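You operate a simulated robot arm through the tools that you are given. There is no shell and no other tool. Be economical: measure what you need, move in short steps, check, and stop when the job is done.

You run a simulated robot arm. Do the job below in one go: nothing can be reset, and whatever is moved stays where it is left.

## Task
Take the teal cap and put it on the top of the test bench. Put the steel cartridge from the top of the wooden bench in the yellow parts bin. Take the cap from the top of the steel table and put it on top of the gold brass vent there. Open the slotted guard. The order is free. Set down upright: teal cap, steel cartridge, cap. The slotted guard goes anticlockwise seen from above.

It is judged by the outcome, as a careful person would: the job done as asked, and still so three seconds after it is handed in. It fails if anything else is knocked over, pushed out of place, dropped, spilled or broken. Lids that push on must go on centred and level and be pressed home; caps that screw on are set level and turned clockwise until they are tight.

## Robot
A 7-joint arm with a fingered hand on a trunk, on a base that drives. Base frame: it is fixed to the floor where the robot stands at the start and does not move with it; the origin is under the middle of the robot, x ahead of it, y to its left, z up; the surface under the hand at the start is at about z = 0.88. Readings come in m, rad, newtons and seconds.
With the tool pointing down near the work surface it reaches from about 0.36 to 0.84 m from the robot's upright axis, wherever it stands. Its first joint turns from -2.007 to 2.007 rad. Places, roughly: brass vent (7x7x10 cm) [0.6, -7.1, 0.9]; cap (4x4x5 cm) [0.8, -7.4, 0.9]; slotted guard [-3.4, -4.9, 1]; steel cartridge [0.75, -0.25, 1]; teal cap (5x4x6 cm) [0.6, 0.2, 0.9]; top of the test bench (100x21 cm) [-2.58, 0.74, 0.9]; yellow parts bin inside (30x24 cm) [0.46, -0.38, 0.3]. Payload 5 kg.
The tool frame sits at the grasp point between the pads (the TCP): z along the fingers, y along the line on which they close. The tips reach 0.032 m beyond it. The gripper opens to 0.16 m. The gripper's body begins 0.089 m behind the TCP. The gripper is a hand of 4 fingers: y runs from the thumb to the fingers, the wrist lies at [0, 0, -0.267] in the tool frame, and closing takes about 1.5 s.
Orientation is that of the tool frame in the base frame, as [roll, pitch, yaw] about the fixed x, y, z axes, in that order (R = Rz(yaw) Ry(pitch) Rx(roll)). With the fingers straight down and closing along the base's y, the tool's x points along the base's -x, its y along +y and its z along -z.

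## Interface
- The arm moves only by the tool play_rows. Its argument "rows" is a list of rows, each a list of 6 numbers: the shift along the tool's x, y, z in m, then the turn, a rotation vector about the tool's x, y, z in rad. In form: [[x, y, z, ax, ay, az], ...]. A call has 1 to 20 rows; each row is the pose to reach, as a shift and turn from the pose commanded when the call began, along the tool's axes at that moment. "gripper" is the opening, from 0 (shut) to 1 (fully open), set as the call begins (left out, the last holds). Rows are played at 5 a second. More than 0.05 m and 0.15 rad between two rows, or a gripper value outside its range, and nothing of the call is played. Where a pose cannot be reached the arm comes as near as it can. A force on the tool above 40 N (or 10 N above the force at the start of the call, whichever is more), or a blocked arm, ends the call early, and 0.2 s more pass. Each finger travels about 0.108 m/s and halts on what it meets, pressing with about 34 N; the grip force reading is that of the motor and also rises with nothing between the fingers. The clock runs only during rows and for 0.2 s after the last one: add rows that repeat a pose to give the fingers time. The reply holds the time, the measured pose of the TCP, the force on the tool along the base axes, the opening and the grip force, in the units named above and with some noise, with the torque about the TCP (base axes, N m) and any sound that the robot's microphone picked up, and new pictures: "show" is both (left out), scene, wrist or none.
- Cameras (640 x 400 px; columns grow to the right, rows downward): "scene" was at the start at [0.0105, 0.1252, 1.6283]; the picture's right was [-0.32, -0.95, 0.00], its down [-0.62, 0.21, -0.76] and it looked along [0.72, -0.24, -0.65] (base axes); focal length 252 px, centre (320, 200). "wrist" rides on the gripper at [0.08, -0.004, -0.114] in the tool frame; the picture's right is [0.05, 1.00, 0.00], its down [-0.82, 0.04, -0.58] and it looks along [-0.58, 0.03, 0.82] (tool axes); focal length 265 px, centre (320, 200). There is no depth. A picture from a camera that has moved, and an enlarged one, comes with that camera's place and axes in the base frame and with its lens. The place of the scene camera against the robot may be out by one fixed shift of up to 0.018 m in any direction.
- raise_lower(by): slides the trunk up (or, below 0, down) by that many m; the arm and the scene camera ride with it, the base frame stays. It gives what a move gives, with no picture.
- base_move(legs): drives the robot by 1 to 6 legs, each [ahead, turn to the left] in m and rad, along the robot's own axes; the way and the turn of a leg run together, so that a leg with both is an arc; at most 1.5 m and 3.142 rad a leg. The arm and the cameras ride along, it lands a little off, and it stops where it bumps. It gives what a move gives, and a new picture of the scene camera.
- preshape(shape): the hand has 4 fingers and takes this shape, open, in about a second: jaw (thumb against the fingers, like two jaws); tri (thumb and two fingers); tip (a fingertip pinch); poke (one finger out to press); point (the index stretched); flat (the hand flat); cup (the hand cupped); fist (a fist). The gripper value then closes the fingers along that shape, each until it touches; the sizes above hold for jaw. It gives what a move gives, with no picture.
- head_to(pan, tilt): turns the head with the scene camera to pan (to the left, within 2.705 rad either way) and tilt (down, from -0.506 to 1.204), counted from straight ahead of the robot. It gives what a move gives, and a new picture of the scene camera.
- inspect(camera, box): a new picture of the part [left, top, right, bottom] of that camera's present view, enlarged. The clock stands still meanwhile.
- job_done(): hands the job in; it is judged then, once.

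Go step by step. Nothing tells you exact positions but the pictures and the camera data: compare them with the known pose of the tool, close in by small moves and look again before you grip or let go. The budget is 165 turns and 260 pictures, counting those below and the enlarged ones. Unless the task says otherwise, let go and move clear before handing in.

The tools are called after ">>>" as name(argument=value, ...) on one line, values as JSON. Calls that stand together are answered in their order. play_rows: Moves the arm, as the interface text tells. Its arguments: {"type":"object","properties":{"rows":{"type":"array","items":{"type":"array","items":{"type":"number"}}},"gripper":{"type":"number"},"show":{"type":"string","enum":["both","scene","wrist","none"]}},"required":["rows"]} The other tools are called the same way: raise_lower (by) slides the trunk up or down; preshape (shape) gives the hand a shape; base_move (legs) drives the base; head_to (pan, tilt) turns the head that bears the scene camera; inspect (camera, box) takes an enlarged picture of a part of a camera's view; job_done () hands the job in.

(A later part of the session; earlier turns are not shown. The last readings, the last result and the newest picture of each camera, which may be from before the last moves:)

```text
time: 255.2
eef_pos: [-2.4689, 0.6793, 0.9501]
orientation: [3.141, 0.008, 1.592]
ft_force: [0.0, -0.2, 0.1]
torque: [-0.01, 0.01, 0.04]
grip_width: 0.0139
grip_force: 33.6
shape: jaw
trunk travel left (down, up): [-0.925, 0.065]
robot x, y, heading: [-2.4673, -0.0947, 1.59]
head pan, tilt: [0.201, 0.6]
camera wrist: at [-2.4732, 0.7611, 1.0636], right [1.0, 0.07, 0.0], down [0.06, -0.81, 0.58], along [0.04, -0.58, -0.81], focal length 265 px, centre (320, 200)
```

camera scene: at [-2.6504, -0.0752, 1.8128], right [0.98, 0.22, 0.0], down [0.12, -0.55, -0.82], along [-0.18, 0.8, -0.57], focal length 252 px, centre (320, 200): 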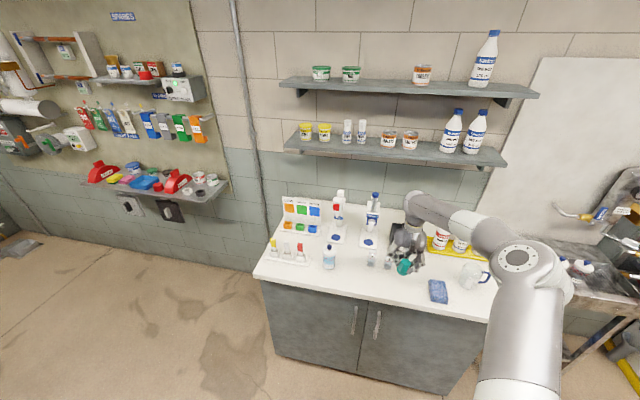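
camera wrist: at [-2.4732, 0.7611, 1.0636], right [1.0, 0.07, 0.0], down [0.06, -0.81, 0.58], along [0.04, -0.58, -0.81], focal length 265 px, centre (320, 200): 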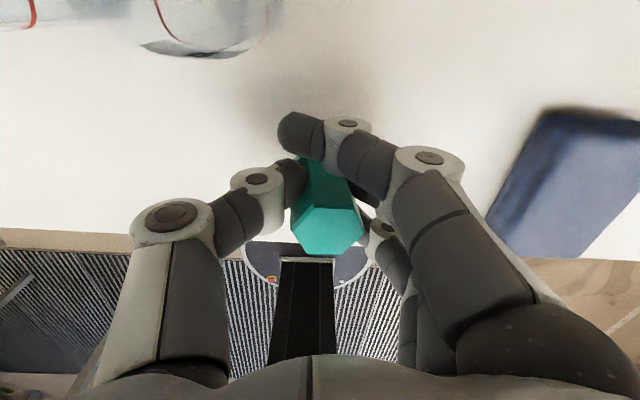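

>>> play_rows(rows=[[0, 0, 0.003, 0, 0, 0], [0, 0, 0.003, 0, 0, 0]], show="none")

>>> play_rows(rows=[[0, 0, 0.003, 0, 0, 0], [0, 0, 0.003, 0, 0, 0]], show="none")

>>> play_rows(rows=[[0, 0, 0.003, 0, 0, 0], [0, 0, 0.003, 0, 0, 0]], show="none")

```text
time: 255.8
eef_pos: [-2.4682, 0.68, 0.9482]
orientation: [3.14, 0.006, 1.589]
ft_force: [0.0, -0.5, 2.9]
torque: [-0.03, -0.09, 0.01]
grip_width: 0.0138
grip_force: 33.8
shape: jaw
trunk travel left (down, up): [-0.925, 0.065]
robot x, y, heading: [-2.4646, -0.0936, 1.59]
head pan, tilt: [0.201, 0.6]
```

```text
time: 256.4
eef_pos: [-2.4693, 0.6795, 0.947]
orientation: [3.141, 0.003, 1.59]
ft_force: [-0.1, 1.1, 14.5]
torque: [-0.17, -0.28, 0.03]
grip_width: 0.014
grip_force: 33.9
shape: jaw
trunk travel left (down, up): [-0.925, 0.065]
robot x, y, heading: [-2.4662, -0.0987, 1.592]
head pan, tilt: [0.201, 0.6]
```

```text
time: 257.0
eef_pos: [-2.4699, 0.6792, 0.944]
orientation: [3.139, 0.003, 1.59]
ft_force: [-1.4, 8.4, 29.0]
torque: [-0.23, -0.43, 0.1]
grip_width: 0.0149
grip_force: 33.5
shape: jaw
trunk travel left (down, up): [-0.925, 0.065]
robot x, y, heading: [-2.4657, -0.0944, 1.589]
head pan, tilt: [0.201, 0.6]
```

It's in contact with the counter. I'll ease off and open.

>>> play_rows(rows=[[0, 0, -0.003, 0, 0, 0]], show="none")

>>> play_rows(rows=[[0, 0, 0, 0, 0, 0], [0, 0, 0, 0, 0, 0], [0, 0, 0, 0, 0, 0], [0, 0, 0, 0, 0, 0]], gripper=0.6, show="wrist")

```text
time: 257.4
eef_pos: [-2.4688, 0.6776, 0.9441]
orientation: [-3.142, 0.007, 1.589]
ft_force: [-2.0, 3.5, 21.4]
torque: [-0.26, -0.28, 0.01]
grip_width: 0.0151
grip_force: 34.0
shape: jaw
trunk travel left (down, up): [-0.925, 0.065]
robot x, y, heading: [-2.469, -0.0984, 1.591]
head pan, tilt: [0.201, 0.6]
```

```text
time: 258.4
eef_pos: [-2.4692, 0.6797, 0.9435]
orientation: [3.142, 0.007, 1.589]
ft_force: [0.2, -0.3, 0.2]
torque: [0.0, -0.01, 0.0]
grip_width: 0.0959
grip_force: 0.1
shape: jaw
trunk travel left (down, up): [-0.925, 0.065]
robot x, y, heading: [-2.4633, -0.0949, 1.587]
head pan, tilt: [0.201, 0.6]
camera wrist: at [-2.4738, 0.7604, 1.0574], right [1.0, 0.07, 0.0], down [0.06, -0.81, 0.58], along [0.04, -0.58, -0.81], focal length 265 px, centre (320, 200)
```

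wrist: 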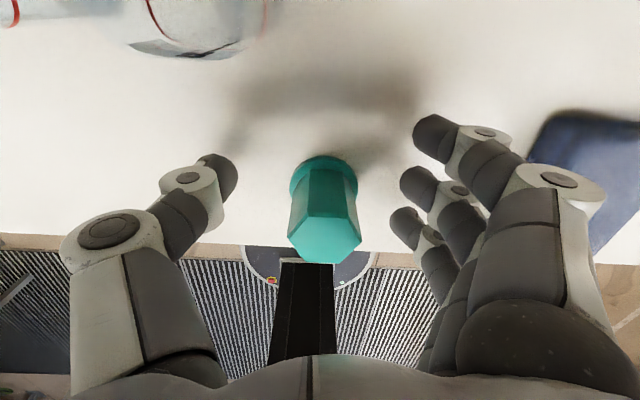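

The teal cap stands upright on the test bench. I'll lift off, back away, and look south for the other work places.

>>> play_rows(rows=[[0, 0, -0.04, 0, 0, 0], [0, 0, -0.08, 0, 0, 0], [0, 0, -0.12, 0, 0, 0], [0, 0, -0.16, 0, 0, 0]], show="none")

>>> base_move(legs=[[-0.55, 0]])

>>> inspect(camera="scene", box=[300, 180, 440, 280])

>>> head_to(pan=2.6, tilt=0.2)

>>> head_to(pan=-2.4, tilt=0.2)

```text
time: 259.4
eef_pos: [-2.4689, 0.6801, 1.1063]
orientation: [-3.14, 0.007, 1.59]
ft_force: [0.1, -0.8, -0.5]
torque: [-0.01, -0.01, -0.02]
grip_width: 0.0957
grip_force: 0.0
shape: jaw
trunk travel left (down, up): [-0.925, 0.065]
robot x, y, heading: [-2.462, -0.0961, 1.592]
head pan, tilt: [0.201, 0.6]
```

```text
time: 262.5
eef_pos: [-2.4547, 0.1316, 1.1057]
orientation: [3.141, 0.005, 1.582]
ft_force: [0.2, -1.3, 0.2]
torque: [-0.04, 0.02, 0.01]
grip_width: 0.0955
grip_force: 0.0
shape: jaw
trunk travel left (down, up): [-0.925, 0.065]
robot x, y, heading: [-2.4565, -0.6469, 1.583]
head pan, tilt: [0.201, 0.6]
camera scene: at [-2.6421, -0.6248, 1.8129], right [0.98, 0.21, 0.0], down [0.12, -0.55, -0.83], along [-0.17, 0.81, -0.56], focal length 252 px, centre (320, 200)
```

scene: 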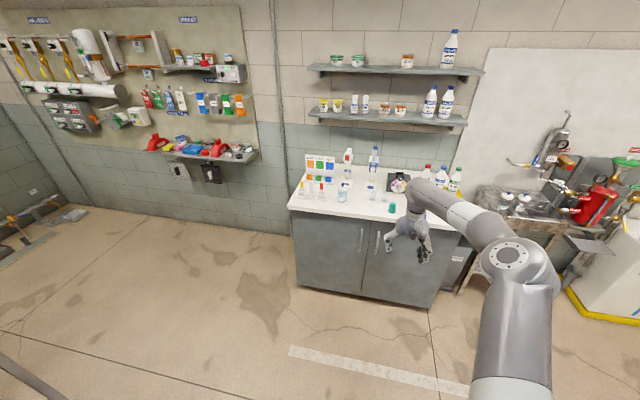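

```text
4.00 times, centred on (370, 230) of scene
camera zoom: at [-2.6421, -0.6248, 1.8129], right [0.98, 0.21, 0.0], down [0.12, -0.55, -0.83], along [-0.17, 0.81, -0.56], focal length 1009 px, centre (120, 80)
```

zoom: 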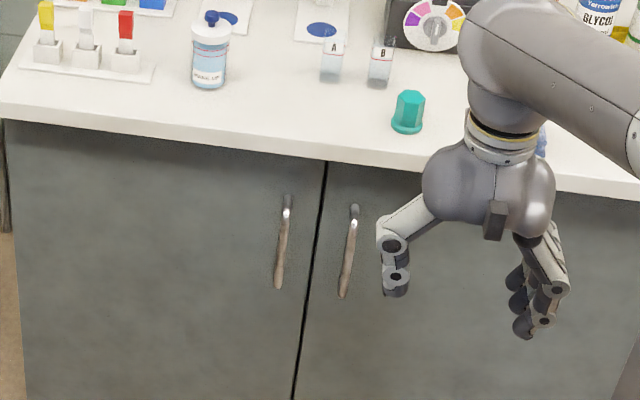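

```text
time: 264.7
eef_pos: [-2.4541, 0.1329, 1.1046]
orientation: [-3.142, 0.007, 1.581]
ft_force: [-0.7, 0.4, -0.5]
torque: [0.03, -0.02, 0.02]
grip_width: 0.0958
grip_force: 0.0
shape: jaw
trunk travel left (down, up): [-0.925, 0.065]
robot x, y, heading: [-2.4583, -0.6476, 1.58]
head pan, tilt: [2.601, 0.201]
camera scene: at [-2.6708, -0.7906, 1.8496], right [-0.86, 0.51, 0.0], down [0.1, 0.17, -0.98], along [-0.5, -0.84, -0.2], focal length 252 px, centre (320, 200)
```

scene: 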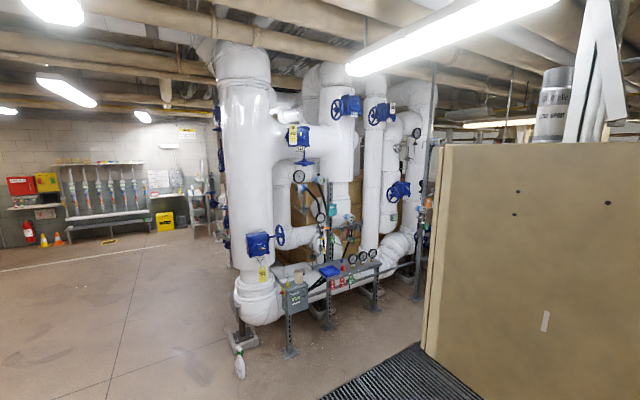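

```text
time: 268.7
eef_pos: [-2.4535, 0.1323, 1.1051]
orientation: [-3.141, 0.007, 1.58]
ft_force: [-0.5, 0.3, -0.3]
torque: [-0.03, -0.02, -0.03]
grip_width: 0.0956
grip_force: 0.1
shape: jaw
trunk travel left (down, up): [-0.925, 0.065]
robot x, y, heading: [-2.4577, -0.6454, 1.579]
head pan, tilt: [-2.4, 0.201]
camera scene: at [-2.5599, -0.7783, 1.8496], right [-0.73, -0.68, 0.0], down [-0.14, 0.15, -0.98], along [0.67, -0.72, -0.2], focal length 252 px, centre (320, 200)
```

scene: 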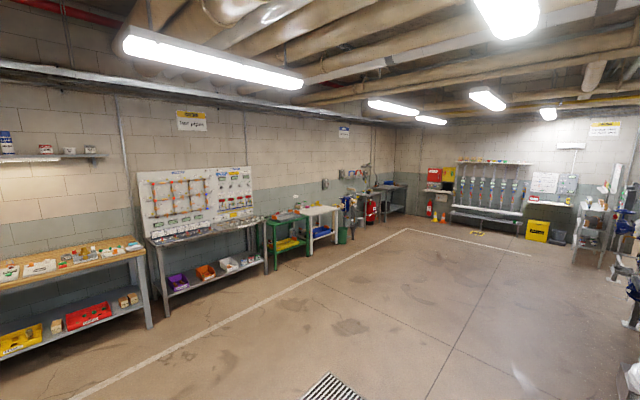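

The teal cap is fine. Now I'll drive south along a clear lane toward the guard.

>>> base_move(legs=[[0, -2.95], [1.5, 0], [0, -0.2], [1.5, 0], [0.9, 0]])

>>> head_to(pan=-1.4, tilt=0.3)

```text
time: 295.0
eef_pos: [-2.1529, -5.2693, 1.1044]
orientation: [3.141, 0.007, -1.571]
ft_force: [-0.2, 0.3, -0.5]
torque: [-0.01, -0.02, -0.01]
grip_width: 0.0959
grip_force: 0.1
shape: jaw
trunk travel left (down, up): [-0.925, 0.065]
robot x, y, heading: [-2.1408, -4.4931, -1.572]
head pan, tilt: [-2.4, 0.201]
camera scene: at [-2.0571, -4.3688, 1.8497], right [0.74, 0.68, 0.0], down [0.13, -0.15, -0.98], along [-0.66, 0.72, -0.2], focal length 252 px, centre (320, 200)
```

scene: 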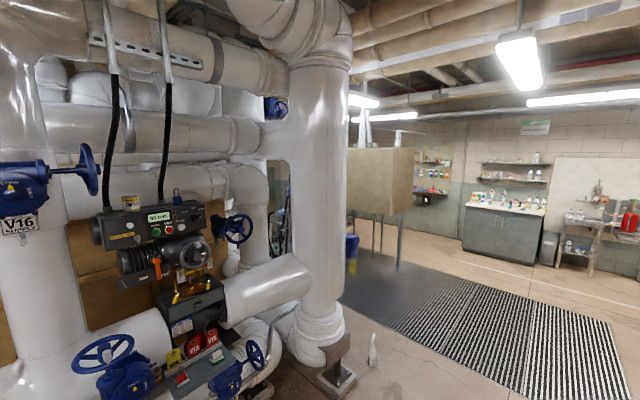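

```text
time: 296.3
eef_pos: [-2.1524, -5.2699, 1.1041]
orientation: [-3.14, 0.007, -1.571]
ft_force: [0.1, -0.9, -0.5]
torque: [-0.01, 0.02, 0.0]
grip_width: 0.0958
grip_force: 0.0
shape: jaw
trunk travel left (down, up): [-0.925, 0.065]
robot x, y, heading: [-2.1394, -4.4944, -1.57]
head pan, tilt: [-1.4, 0.3]
camera scene: at [-2.0861, -4.4527, 1.8404], right [-0.17, 0.99, 0.0], down [0.29, 0.05, -0.96], along [-0.94, -0.16, -0.3], focal length 252 px, centre (320, 200)
```

scene: 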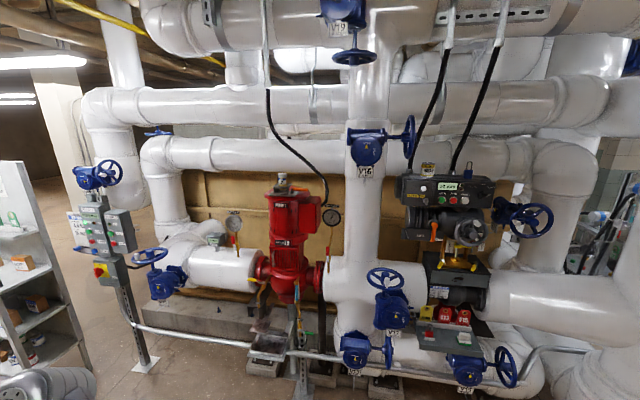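

>>> inspect(camera="scene", box=[220, 220, 380, 380])

>>> inspect(camera="scene", box=[240, 160, 360, 280])

>>> inspect(camera="scene", box=[390, 160, 550, 300])

```text
2.50 times, centred on (300, 300) of scene
camera zoom: at [-2.0861, -4.4527, 1.8404], right [-0.17, 0.99, 0.0], down [0.29, 0.05, -0.96], along [-0.94, -0.16, -0.3], focal length 631 px, centre (370, -50)
```

zoom: 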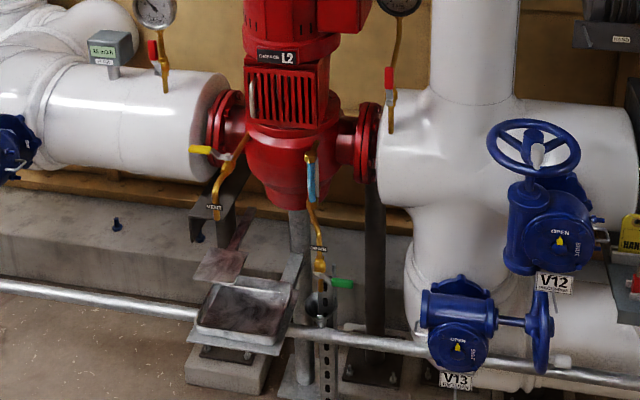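

```text
3.33 times, centred on (300, 220) of scene
camera zoom: at [-2.0861, -4.4527, 1.8404], right [-0.17, 0.99, 0.0], down [0.29, 0.05, -0.96], along [-0.94, -0.16, -0.3], focal length 841 px, centre (387, 133)
```

zoom: 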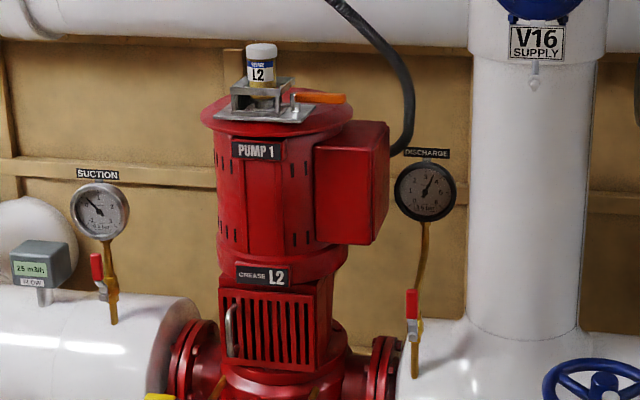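

```text
2.86 times, centred on (470, 230) of scene
camera zoom: at [-2.0861, -4.4527, 1.8404], right [-0.17, 0.99, 0.0], down [0.29, 0.05, -0.96], along [-0.94, -0.16, -0.3], focal length 721 px, centre (-109, 114)
```

zoom: 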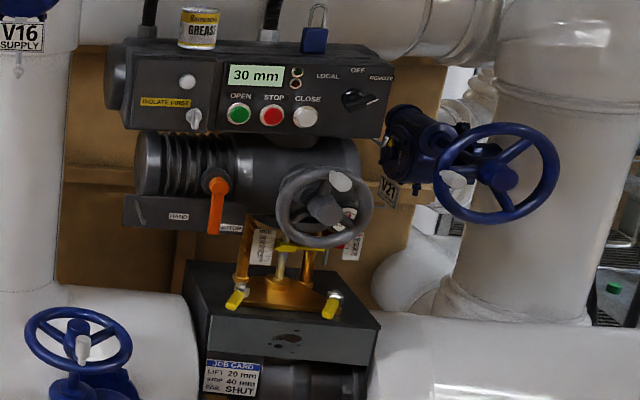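

The slotted guard is the red grille on Pump 1, with its handle on the left (-y) and the hinge on the right, so pulling the handle outward turns it anticlockwise. I'll position the robot facing it.

>>> base_move(legs=[[0, 0.8], [0.62, 0], [0, -2.37]])

>>> play_rows(rows=[[0, 0, 0, 0, 0.14, 0], [0, 0, 0, 0, 0.28, 0], [0, 0, 0, 0, 0.42, 0], [0, 0, 0, 0, 0.56, 0], [0, 0, 0, 0, 0.7, 0], [0, 0, 0, 0, 0.84, 0], [0, 0, 0, 0, 0.98, 0], [0, 0, 0, 0, 1.12, 0], [0, 0, 0, 0, 1.26, 0], [0, 0, 0, 0, 1.4, 0], [0, 0, 0, 0, 1.571, 0], [0, 0, 0, 0, 1.571, 0]], show="none")

>>> head_to(pan=0.2, tilt=0.45)

```text
time: 307.5
eef_pos: [-2.4697, -4.9178, 1.1039]
orientation: [3.141, 0.008, -3.139]
ft_force: [0.2, -1.0, 0.0]
torque: [-0.02, -0.03, 0.0]
grip_width: 0.0955
grip_force: 0.1
shape: jaw
trunk travel left (down, up): [-0.925, 0.065]
robot x, y, heading: [-1.6949, -4.9295, -3.138]
head pan, tilt: [-1.4, 0.3]
camera scene: at [-1.6592, -4.9958, 1.8404], right [0.98, 0.17, 0.0], down [0.05, -0.29, -0.96], along [-0.17, 0.94, -0.3], focal length 252 px, centre (320, 200)
```

scene: 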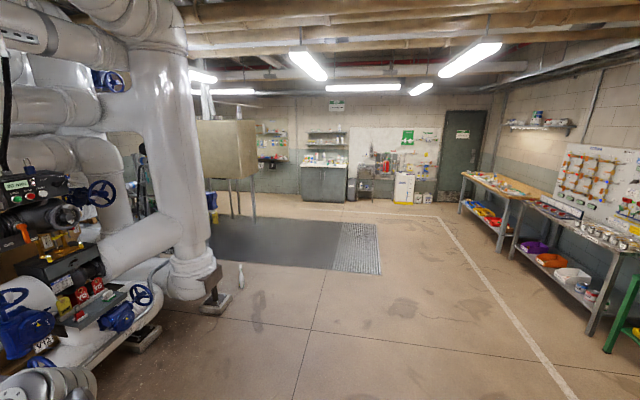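

```text
refused: row 11 steps farther than a row can; nothing moved
```

```text
time: 309.2
eef_pos: [-2.4702, -4.9189, 1.105]
orientation: [-3.141, 0.007, -3.138]
ft_force: [0.9, -0.5, 0.4]
torque: [-0.05, -0.02, 0.0]
grip_width: 0.096
grip_force: 0.0
shape: jaw
trunk travel left (down, up): [-0.925, 0.065]
robot x, y, heading: [-1.6915, -4.9315, -3.133]
head pan, tilt: [0.201, 0.45]
camera scene: at [-1.733, -5.1066, 1.8264], right [-0.2, 0.98, 0.0], down [0.43, 0.09, -0.9], along [-0.88, -0.18, -0.44], focal length 252 px, centre (320, 200)
```

scene: 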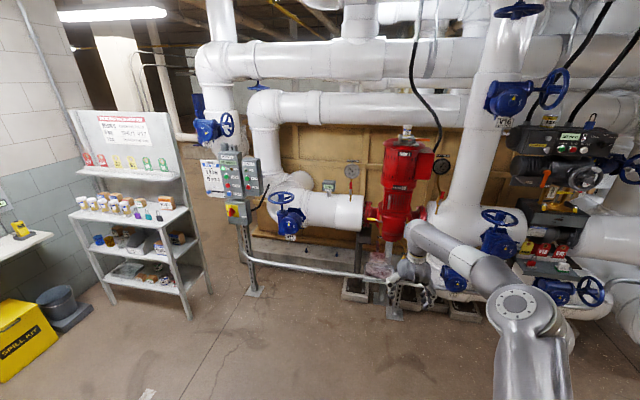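

>>> inspect(camera="scene", box=[350, 120, 470, 260])

>>> play_rows(rows=[[-0.04, 0, 0, 0, 0.14, 0], [-0.08, 0, 0, 0, 0.28, 0], [-0.12, 0, 0, 0, 0.42, 0], [-0.15, 0, 0, 0, 0.56, 0], [-0.15, 0, 0, 0, 0.7, 0], [-0.15, 0, 0, 0, 0.84, 0], [-0.15, 0, 0, 0, 0.98, 0], [-0.15, 0, 0, 0, 1.12, 0], [-0.15, 0, 0, 0, 1.26, 0], [-0.15, 0, 0, 0, 1.4, 0], [-0.15, 0, 0, 0, 1.5, 0], [-0.15, 0, 0, 0, 1.571, 0], [-0.15, 0, 0, 0, 1.571, 0]])

```text
2.86 times, centred on (410, 190) of scene
camera zoom: at [-1.733, -5.1066, 1.8264], right [-0.2, 0.98, 0.0], down [0.43, 0.09, -0.9], along [-0.88, -0.18, -0.44], focal length 721 px, centre (63, 229)
```

zoom: 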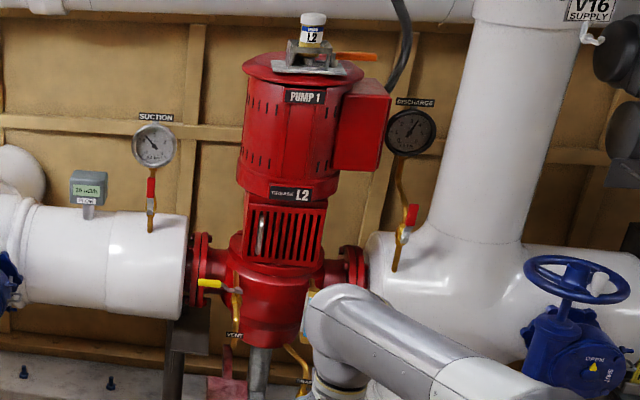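

```text
time: 312.0
eef_pos: [-2.3204, -4.9168, 1.105]
orientation: [-3.074, -1.565, 3.077]
ft_force: [0.1, -0.4, 0.3]
torque: [0.01, 0.02, 0.02]
grip_width: 0.0959
grip_force: 0.0
shape: jaw
trunk travel left (down, up): [-0.925, 0.065]
robot x, y, heading: [-1.6911, -4.9274, -3.136]
head pan, tilt: [0.201, 0.45]
camera scene: at [-1.7328, -5.1068, 1.8264], right [-0.2, 0.98, 0.0], down [0.43, 0.09, -0.9], along [-0.88, -0.18, -0.44], focal length 252 px, centre (320, 200)
camera wrist: at [-2.2057, -4.9213, 1.1871], right [0.0, 1.0, 0.05], down [0.58, 0.04, -0.81], along [-0.81, 0.03, -0.58], focal length 265 px, centre (320, 200)
```

scene: 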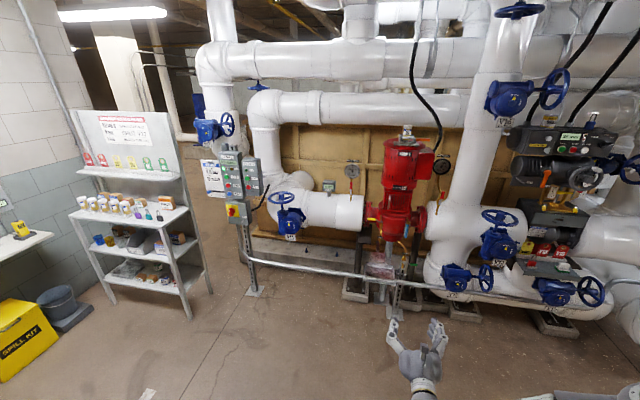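
wrist: 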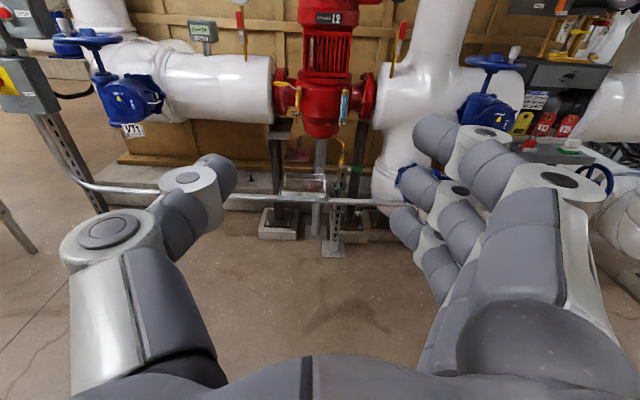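

I triangulate the guard handle at about (-3.35, -4.95, 1.05), with the hinge about 14 cm to its right. I'll drive closer and look with the wrist camera.

>>> base_move(legs=[[0.68, 0]])

>>> play_rows(rows=[[0, 0, 0, 0, 0, 0]], show="wrist")

>>> inspect(camera="wrist", box=[200, 0, 440, 150])

```text
time: 315.7
eef_pos: [-3.0027, -4.9282, 1.1053]
orientation: [-3.087, -1.564, 3.099]
ft_force: [0.3, 0.1, 0.7]
torque: [0.0, 0.0, 0.03]
grip_width: 0.0959
grip_force: 0.0
shape: jaw
trunk travel left (down, up): [-0.925, 0.065]
robot x, y, heading: [-2.3725, -4.9294, -3.132]
head pan, tilt: [0.201, 0.45]
camera scene: at [-2.4131, -5.1122, 1.8264], right [-0.21, 0.98, 0.0], down [0.43, 0.09, -0.9], along [-0.88, -0.19, -0.44], focal length 252 px, centre (320, 200)
```

scene: 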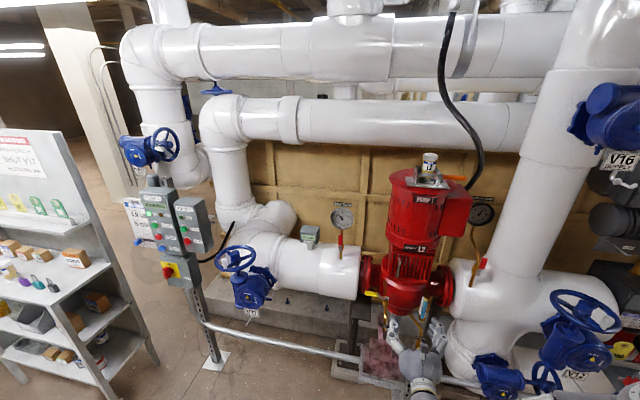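

```text
time: 316.1
eef_pos: [-3.0008, -4.9285, 1.1056]
orientation: [-3.082, -1.563, 3.093]
ft_force: [0.3, -0.6, -0.4]
torque: [0.02, 0.01, -0.02]
grip_width: 0.096
grip_force: 0.0
shape: jaw
trunk travel left (down, up): [-0.925, 0.065]
robot x, y, heading: [-2.3706, -4.9335, -3.13]
head pan, tilt: [0.201, 0.45]
camera wrist: at [-2.8871, -4.931, 1.187], right [-0.01, 1.0, 0.05], down [0.58, 0.05, -0.81], along [-0.81, 0.02, -0.58], focal length 265 px, centre (320, 200)
```

wrist: 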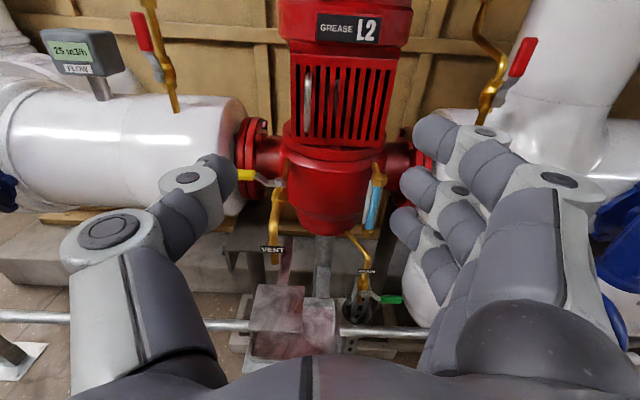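

```text
2.67 times, centred on (320, 75) of wrist
camera zoom: at [-2.8871, -4.931, 1.187], right [-0.01, 1.0, 0.05], down [0.58, 0.05, -0.81], along [-0.81, 0.02, -0.58], focal length 708 px, centre (320, 533)
```

zoom: 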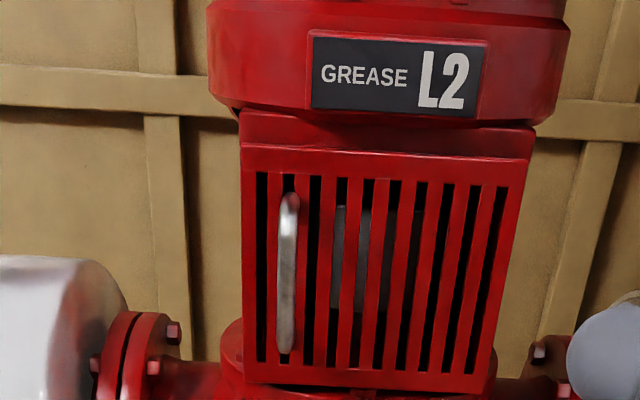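

The handle bar is at y≈-4.951, z 1.01–1.10, with the hinge at y≈-4.811. I'll drive 10 cm closer and bring the hand to a pre-grasp pose in front of the bar.

>>> base_move(legs=[[0.1, 0]])

>>> play_rows(rows=[[-0.024, -0.011, 0.03, 0, 0, 0], [-0.048, -0.021, 0.06, 0, 0, 0], [-0.048, -0.021, 0.1, 0, 0, 0], [-0.048, -0.021, 0.1, 0, 0, 0]], gripper=0.45, show="wrist")

>>> inspect(camera="wrist", box=[200, 0, 440, 150])

```text
time: 317.3
eef_pos: [-3.1007, -4.9284, 1.1046]
orientation: [-3.096, -1.563, 3.108]
ft_force: [-0.8, 0.0, -0.6]
torque: [0.0, 0.03, 0.02]
grip_width: 0.0959
grip_force: 0.0
shape: jaw
trunk travel left (down, up): [-0.925, 0.065]
robot x, y, heading: [-2.4737, -4.9331, -3.131]
head pan, tilt: [0.201, 0.45]
camera scene: at [-2.5144, -5.1134, 1.8264], right [-0.21, 0.98, 0.0], down [0.43, 0.09, -0.9], along [-0.88, -0.19, -0.44], focal length 252 px, centre (320, 200)
```

scene: 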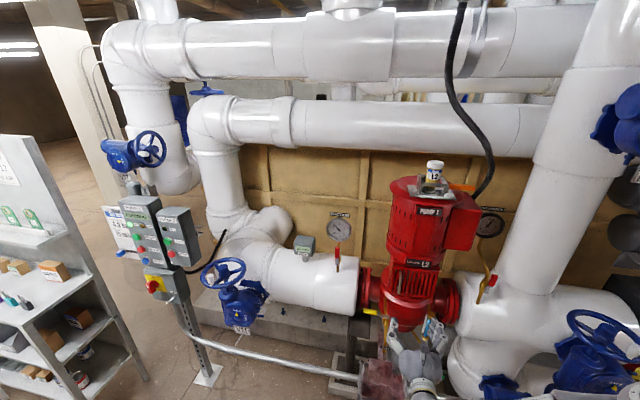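

```text
time: 318.3
eef_pos: [-3.2006, -4.9522, 1.0569]
orientation: [-3.139, -1.565, -3.131]
ft_force: [-0.2, 0.7, -0.2]
torque: [-0.02, -0.02, 0.01]
grip_width: 0.0728
grip_force: 0.1
shape: jaw
trunk travel left (down, up): [-0.925, 0.065]
robot x, y, heading: [-2.4763, -4.9324, -3.132]
head pan, tilt: [0.201, 0.45]
camera wrist: at [-3.0859, -4.9542, 1.1381], right [-0.01, 1.0, 0.05], down [0.58, 0.05, -0.81], along [-0.81, 0.02, -0.58], focal length 265 px, centre (320, 200)
```

wrist: 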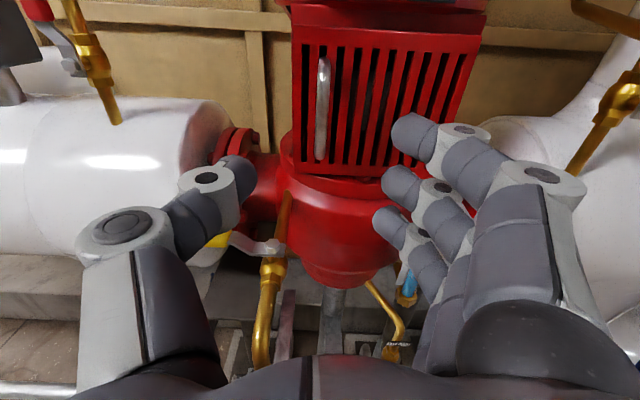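

```text
2.67 times, centred on (320, 75) of wrist
camera zoom: at [-3.0859, -4.9542, 1.1381], right [-0.01, 1.0, 0.05], down [0.58, 0.05, -0.81], along [-0.81, 0.02, -0.58], focal length 708 px, centre (320, 533)
```

zoom: 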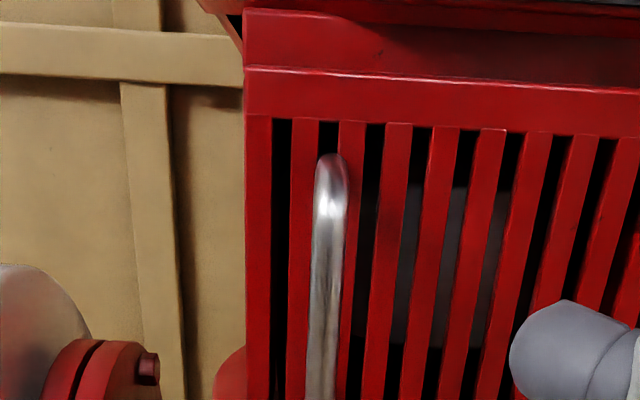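

>>> play_rows(rows=[[-0.004, 0, 0.04, 0, 0, 0], [-0.008, 0, 0.08, 0, 0, 0], [-0.008, 0, 0.11, 0, 0, 0], [-0.008, 0, 0.11, 0, 0, 0]], show="wrist")

>>> inspect(camera="wrist", box=[200, 80, 440, 260])

```text
time: 319.3
eef_pos: [-3.3107, -4.9513, 1.0486]
orientation: [-3.064, -1.566, 3.078]
ft_force: [0.6, 0.6, -0.9]
torque: [0.0, -0.01, 0.0]
grip_width: 0.0728
grip_force: 0.0
shape: jaw
trunk travel left (down, up): [-0.925, 0.065]
robot x, y, heading: [-2.4712, -4.9351, -3.128]
head pan, tilt: [0.201, 0.45]
camera wrist: at [-3.1954, -4.9542, 1.1295], right [-0.01, 1.0, 0.05], down [0.58, 0.05, -0.81], along [-0.81, 0.02, -0.58], focal length 265 px, centre (320, 200)
```

wrist: 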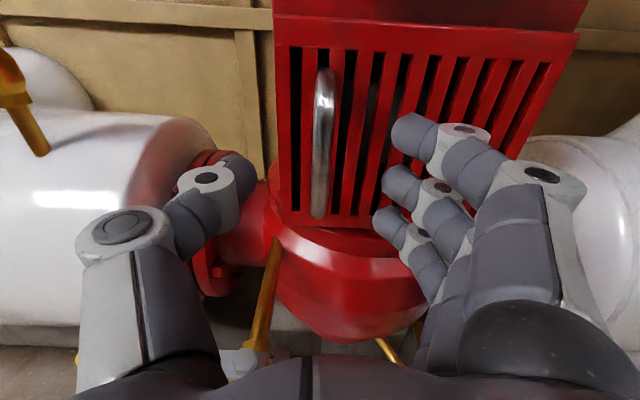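

```text
2.22 times, centred on (320, 170) of wrist
camera zoom: at [-3.1954, -4.9542, 1.1295], right [-0.01, 1.0, 0.05], down [0.58, 0.05, -0.81], along [-0.81, 0.02, -0.58], focal length 590 px, centre (320, 267)
```

zoom: 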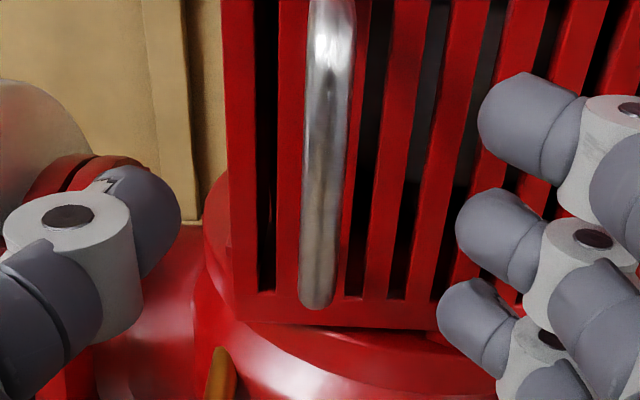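

>>> play_rows(rows=[[0.005, 0, 0.012, 0, 0, 0], [0.005, 0, 0.02, 0, 0, 0], [0.005, 0, 0.028, 0, 0, 0], [0.005, 0, 0.028, 0, 0, 0]], show="wrist")

```text
time: 320.3
eef_pos: [-3.3375, -4.9528, 1.0537]
orientation: [-3.099, -1.566, 3.109]
ft_force: [-0.7, -0.6, -0.2]
torque: [-0.04, -0.03, 0.0]
grip_width: 0.0729
grip_force: 0.0
shape: jaw
trunk travel left (down, up): [-0.925, 0.065]
robot x, y, heading: [-2.4755, -4.9325, -3.131]
head pan, tilt: [0.201, 0.45]
camera wrist: at [-3.2239, -4.9555, 1.1345], right [-0.01, 1.0, 0.05], down [0.58, 0.05, -0.81], along [-0.81, 0.02, -0.58], focal length 265 px, centre (320, 200)
```

wrist: 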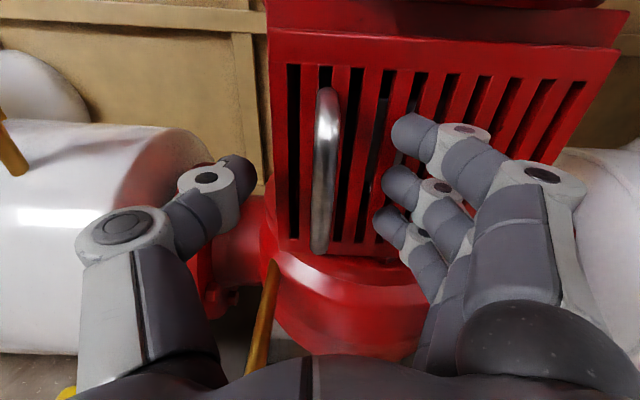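

The bar is now between the fingertips, so I'll close.

>>> play_rows(rows=[[0, 0, 0, 0, 0, 0], [0, 0, 0, 0, 0, 0], [0, 0, 0, 0, 0, 0], [0, 0, 0, 0, 0, 0], [0, 0, 0, 0, 0, 0]], gripper=0, show="wrist")

```text
time: 321.5
eef_pos: [-3.3384, -4.9508, 1.0531]
orientation: [-3.061, -1.564, 3.071]
ft_force: [0.7, 4.2, -0.7]
torque: [0.0, 0.02, -0.32]
grip_width: 0.0
grip_force: 34.5
shape: jaw
trunk travel left (down, up): [-0.925, 0.065]
robot x, y, heading: [-2.4743, -4.9357, -3.131]
head pan, tilt: [0.201, 0.45]
camera wrist: at [-3.224, -4.9542, 1.1344], right [-0.01, 1.0, 0.05], down [0.58, 0.05, -0.81], along [-0.81, 0.02, -0.58], focal length 265 px, centre (320, 200)
```

wrist: 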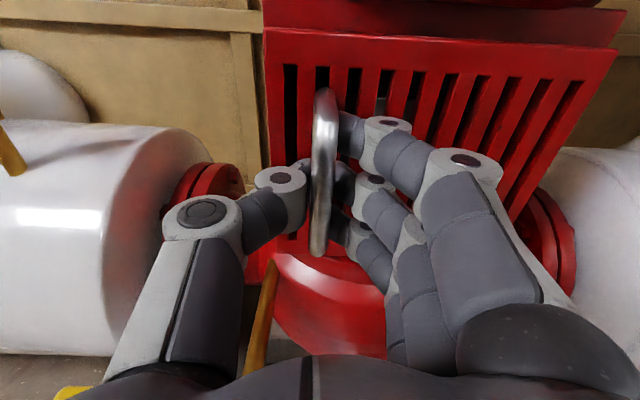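

The fingertips are hooked around the bar. I'll pull along the hinge arc, turning the hand with the door, the first 23°.

>>> play_rows(rows=[[0, 0.0023, -0.007, 0.05, 0, 0], [0, 0.0049, -0.0138, 0.1, 0, 0], [0, 0.0079, -0.0204, 0.15, 0, 0], [0, 0.0111, -0.027, 0.2, 0, 0], [0, 0.0187, -0.0395, 0.3, 0, 0], [0, 0.0274, -0.0512, 0.4, 0, 0], [0, 0.0274, -0.0512, 0.4, 0, 0]], show="both")

```text
time: 323.1
eef_pos: [-3.2877, -4.9247, 1.0533]
orientation: [-2.688, -1.562, 3.103]
ft_force: [3.5, -1.1, -5.1]
torque: [0.01, -0.02, -0.28]
grip_width: 0.0
grip_force: 34.6
shape: jaw
trunk travel left (down, up): [-0.925, 0.065]
robot x, y, heading: [-2.474, -4.9355, -3.129]
head pan, tilt: [0.201, 0.45]
camera scene: at [-2.5124, -5.1136, 1.8263], right [-0.21, 0.98, 0.0], down [0.43, 0.09, -0.9], along [-0.88, -0.19, -0.44], focal length 252 px, centre (320, 200)
camera wrist: at [-3.181, -4.8828, 1.1347], right [-0.4, 0.91, 0.05], down [0.52, 0.27, -0.81], along [-0.76, -0.3, -0.58], focal length 265 px, centre (320, 200)
```

scene: 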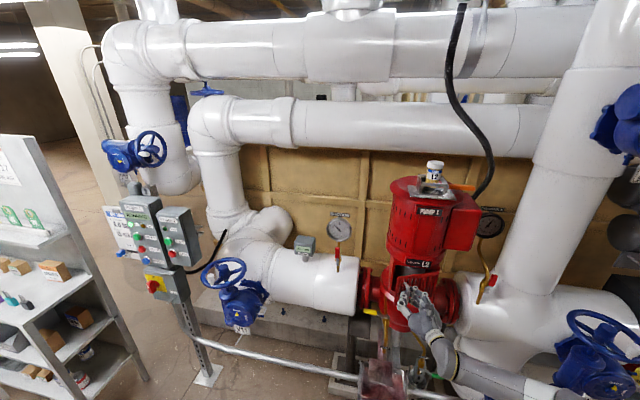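
wrist: 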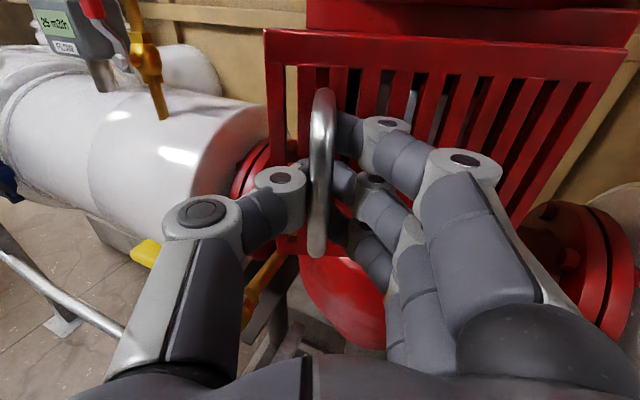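

The guard is opening smoothly. I'll continue the arc.

>>> play_rows(rows=[[0, 0.0049, -0.0138, 0.1, 0, 0], [0, 0.0111, -0.027, 0.2, 0, 0], [0, 0.0187, -0.0395, 0.3, 0, 0], [0, 0.0274, -0.0512, 0.4, 0, 0], [0, 0.0373, -0.062, 0.5, 0, 0], [0, 0.0373, -0.062, 0.5, 0, 0]], show="both")

```text
time: 324.5
eef_pos: [-3.2431, -4.8672, 1.0539]
orientation: [-2.419, -1.566, -2.949]
ft_force: [17.5, -8.2, -10.2]
torque: [0.14, -0.09, -0.18]
grip_width: 0.0
grip_force: 33.9
shape: jaw
trunk travel left (down, up): [-0.925, 0.065]
robot x, y, heading: [-2.4719, -4.936, -3.129]
head pan, tilt: [0.201, 0.45]
camera scene: at [-2.5103, -5.1144, 1.8263], right [-0.21, 0.98, 0.0], down [0.42, 0.09, -0.9], along [-0.88, -0.19, -0.43], focal length 252 px, centre (320, 200)
camera wrist: at [-3.1702, -4.779, 1.1344], right [-0.79, 0.61, 0.05], down [0.32, 0.48, -0.81], along [-0.52, -0.63, -0.58], focal length 265 px, centre (320, 200)
```

scene: 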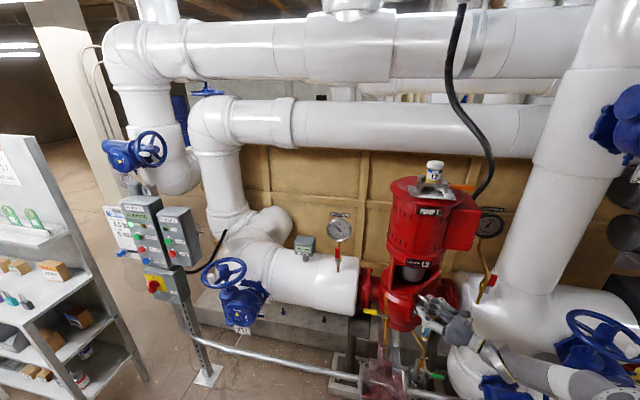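
wrist: 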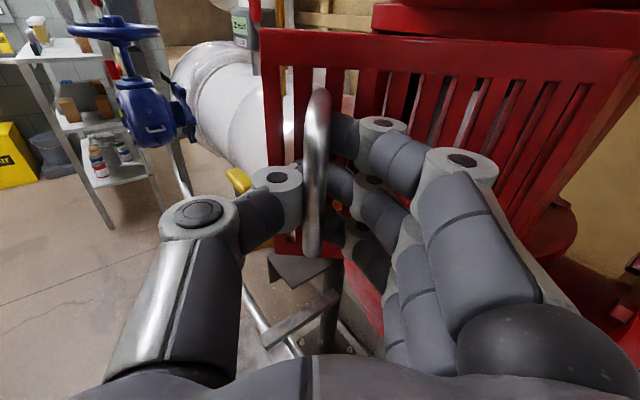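

The guard is open about 50°. The radial force is growing, so I'll release, withdraw, and then push the door further from its inner side with a straight hand.

>>> play_rows(rows=[[0, -0.004, 0, 0, 0, 0], [0, -0.004, 0, 0, 0, 0], [0, -0.004, 0, 0, 0, 0], [0, -0.004, 0, 0, 0, 0]], gripper=0.4, show="none")

>>> play_rows(rows=[[0, 0, -0.03, 0, 0, 0], [0, 0, -0.07, 0, 0, 0], [0, 0, -0.11, 0, 0, 0], [0, 0, -0.15, 0, 0, 0]], show="both")

```text
time: 325.5
eef_pos: [-3.2426, -4.8674, 1.0545]
orientation: [-2.183, -1.566, 3.096]
ft_force: [-0.2, -0.2, 0.4]
torque: [0.01, 0.02, -0.03]
grip_width: 0.0636
grip_force: 0.0
shape: jaw
trunk travel left (down, up): [-0.925, 0.065]
robot x, y, heading: [-2.4753, -4.9358, -3.131]
head pan, tilt: [0.201, 0.45]
```

```text
time: 326.5
eef_pos: [-3.1493, -4.749, 1.0545]
orientation: [-2.155, -1.565, 3.068]
ft_force: [0.2, -0.1, 0.2]
torque: [0.01, 0.0, -0.01]
grip_width: 0.0631
grip_force: 0.2
shape: jaw
trunk travel left (down, up): [-0.925, 0.065]
robot x, y, heading: [-2.477, -4.934, -3.129]
head pan, tilt: [0.201, 0.45]
camera scene: at [-2.5113, -5.1123, 1.8266], right [-0.21, 0.98, 0.0], down [0.43, 0.09, -0.9], along [-0.88, -0.19, -0.43], focal length 252 px, centre (320, 200)
camera wrist: at [-3.0765, -4.6612, 1.1359], right [-0.79, 0.61, 0.05], down [0.32, 0.48, -0.81], along [-0.52, -0.63, -0.58], focal length 265 px, centre (320, 200)
```

scene: 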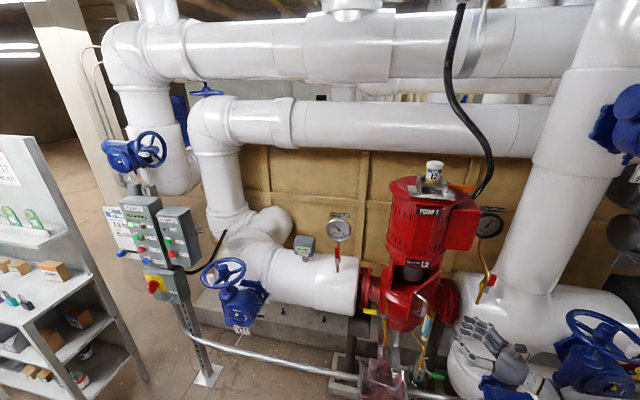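
wrist: 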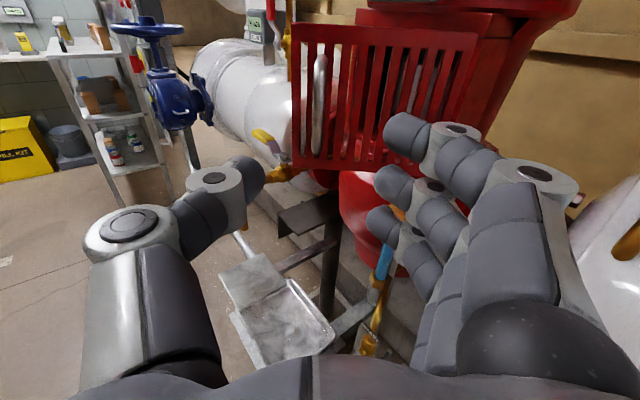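

The guard stays where it was left. I'll turn the hand straight again, with the fingers closed.

>>> play_rows(rows=[[0, -0.031, -0.025, 0, 0, 0], [0, -0.062, -0.05, 0, 0, 0], [0, -0.094, -0.075, 0, 0, 0], [0, -0.094, -0.075, -0.15, 0, 0], [0, -0.094, -0.075, -0.3, 0, 0], [0, -0.094, -0.075, -0.45, 0, 0], [0, -0.094, -0.075, -0.6, 0, 0], [0, -0.094, -0.075, -0.75, 0, 0], [0, -0.094, -0.075, -0.9, 0, 0], [0, -0.094, -0.075, -0.9, 0, 0]], gripper=0, show="wrist")

```text
time: 328.7
eef_pos: [-3.03, -4.7475, 1.0555]
orientation: [-3.098, -1.564, 3.105]
ft_force: [-0.7, 0.2, 0.7]
torque: [-0.01, 0.01, 0.03]
grip_width: 0.0
grip_force: 34.2
shape: jaw
trunk travel left (down, up): [-0.925, 0.065]
robot x, y, heading: [-2.4748, -4.9372, -3.131]
head pan, tilt: [0.201, 0.45]
camera wrist: at [-2.9162, -4.7506, 1.1367], right [-0.01, 1.0, 0.05], down [0.58, 0.05, -0.81], along [-0.81, 0.02, -0.58], focal length 265 px, centre (320, 200)
```

wrist: 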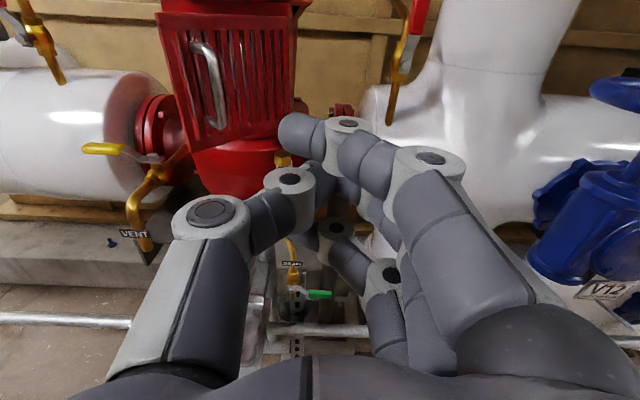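

>>> play_rows(rows=[[0, -0.049, 0, 0, 0, 0], [0, -0.098, 0, 0, 0, 0], [0, -0.147, 0, 0, 0, 0], [0, -0.196, 0, 0, 0, 0], [0, -0.245, 0, 0, 0, 0], [0, -0.26, 0.04, 0, 0, 0], [0, -0.26, 0.08, 0, 0, 0], [0, -0.26, 0.08, 0, 0, 0]], show="both")

>>> inspect(camera="scene", box=[340, 220, 500, 350])

```text
time: 330.2
eef_pos: [-3.088, -4.9518, 1.0674]
orientation: [1.386, -1.401, -1.4]
ft_force: [0.4, 0.2, 0.8]
torque: [-0.01, 0.0, -0.01]
grip_width: 0.0003
grip_force: 34.4
shape: jaw
trunk travel left (down, up): [-0.925, 0.065]
robot x, y, heading: [-2.4743, -4.9386, -3.132]
head pan, tilt: [0.201, 0.45]
stopped in row 7: the arm was blocked; the commanded pose is now the measured one
camera scene: at [-2.5113, -5.1136, 1.8264], right [-0.21, 0.98, 0.0], down [0.43, 0.09, -0.9], along [-0.88, -0.19, -0.43], focal length 252 px, centre (320, 200)
camera wrist: at [-2.971, -4.9705, 1.1423], right [0.02, 0.98, 0.22], down [0.55, 0.17, -0.81], along [-0.83, 0.14, -0.54], focal length 265 px, centre (320, 200)
```

scene: 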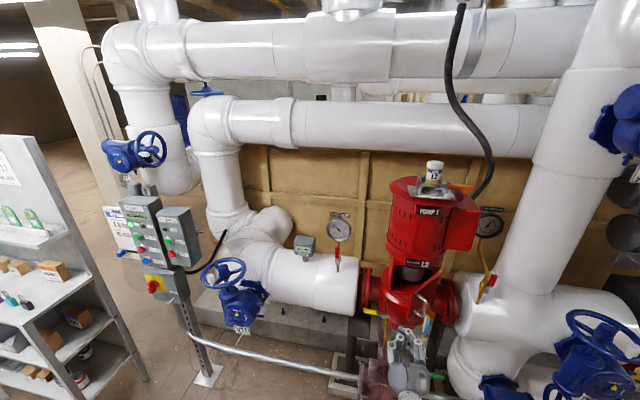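
wrist: 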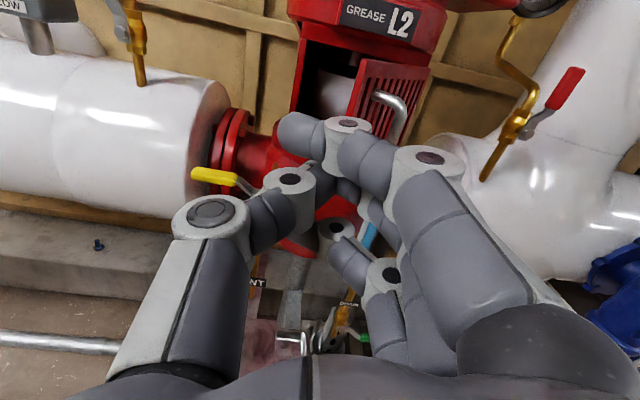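

```text
3.08 times, centred on (420, 285) of scene
camera zoom: at [-2.5113, -5.1136, 1.8264], right [-0.21, 0.98, 0.0], down [0.43, 0.09, -0.9], along [-0.88, -0.19, -0.43], focal length 776 px, centre (12, -62)
```

zoom: 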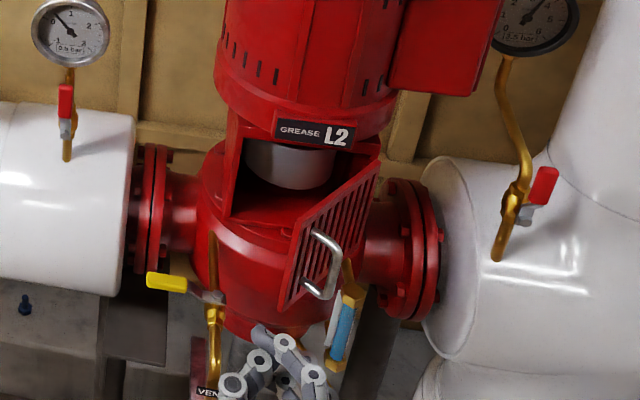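

The arm met a limit, so I'll use the base instead: turn slightly left, drive in beside the open door, and then sweep right to push it fully open.

>>> base_move(legs=[[0, 0.06], [0.17, 0]])

>>> inspect(camera="scene", box=[340, 200, 520, 350])

>>> inspect(camera="wrist", box=[0, 0, 640, 400])

```text
time: 332.1
eef_pos: [-3.2575, -4.9982, 1.0653]
orientation: [1.4, -1.406, -1.359]
ft_force: [-0.3, -0.3, 0.4]
torque: [0.03, 0.01, 0.01]
grip_width: 0.0
grip_force: 34.2
shape: jaw
trunk travel left (down, up): [-0.925, 0.065]
robot x, y, heading: [-2.6464, -4.9447, -3.073]
head pan, tilt: [0.201, 0.45]
camera scene: at [-2.6736, -5.1268, 1.8264], right [-0.27, 0.96, 0.0], down [0.42, 0.12, -0.9], along [-0.87, -0.24, -0.44], focal length 252 px, centre (320, 200)
```

scene: 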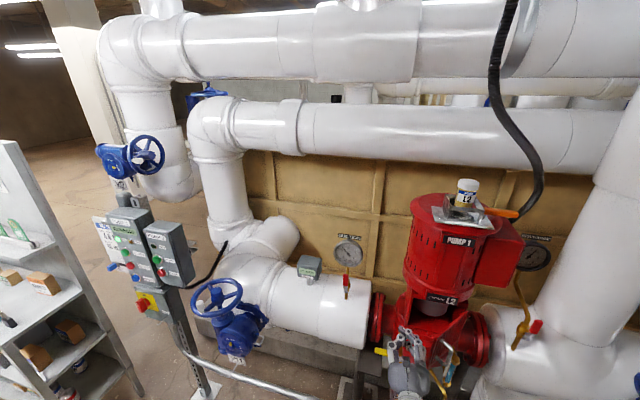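

```text
2.67 times, centred on (430, 275) of scene
camera zoom: at [-2.6736, -5.1268, 1.8264], right [-0.27, 0.96, 0.0], down [0.42, 0.12, -0.9], along [-0.87, -0.24, -0.44], focal length 673 px, centre (27, 0)
```

zoom: 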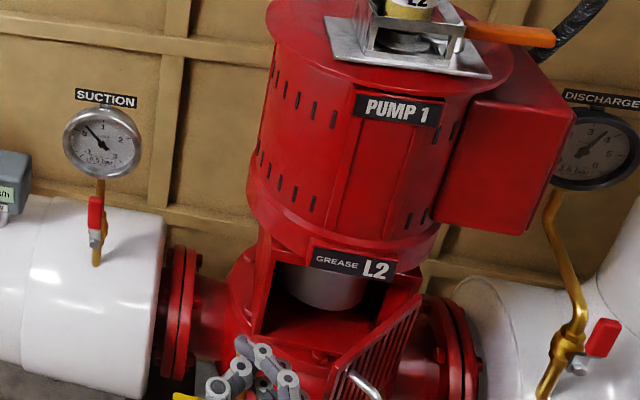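

```text
1.00 times, centred on (320, 200) of wrist (not enlarged: the box is as wide or as high as the picture)
camera zoom: at [-3.1396, -5.0111, 1.1409], right [-0.04, 0.98, 0.22], down [0.55, 0.2, -0.81], along [-0.84, 0.09, -0.54], focal length 265 px, centre (320, 200)
```

zoom: 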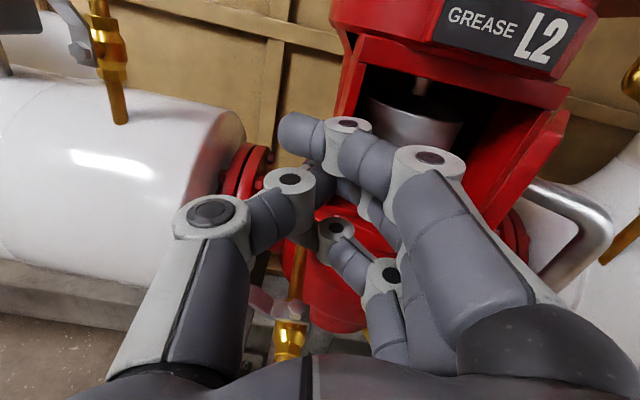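

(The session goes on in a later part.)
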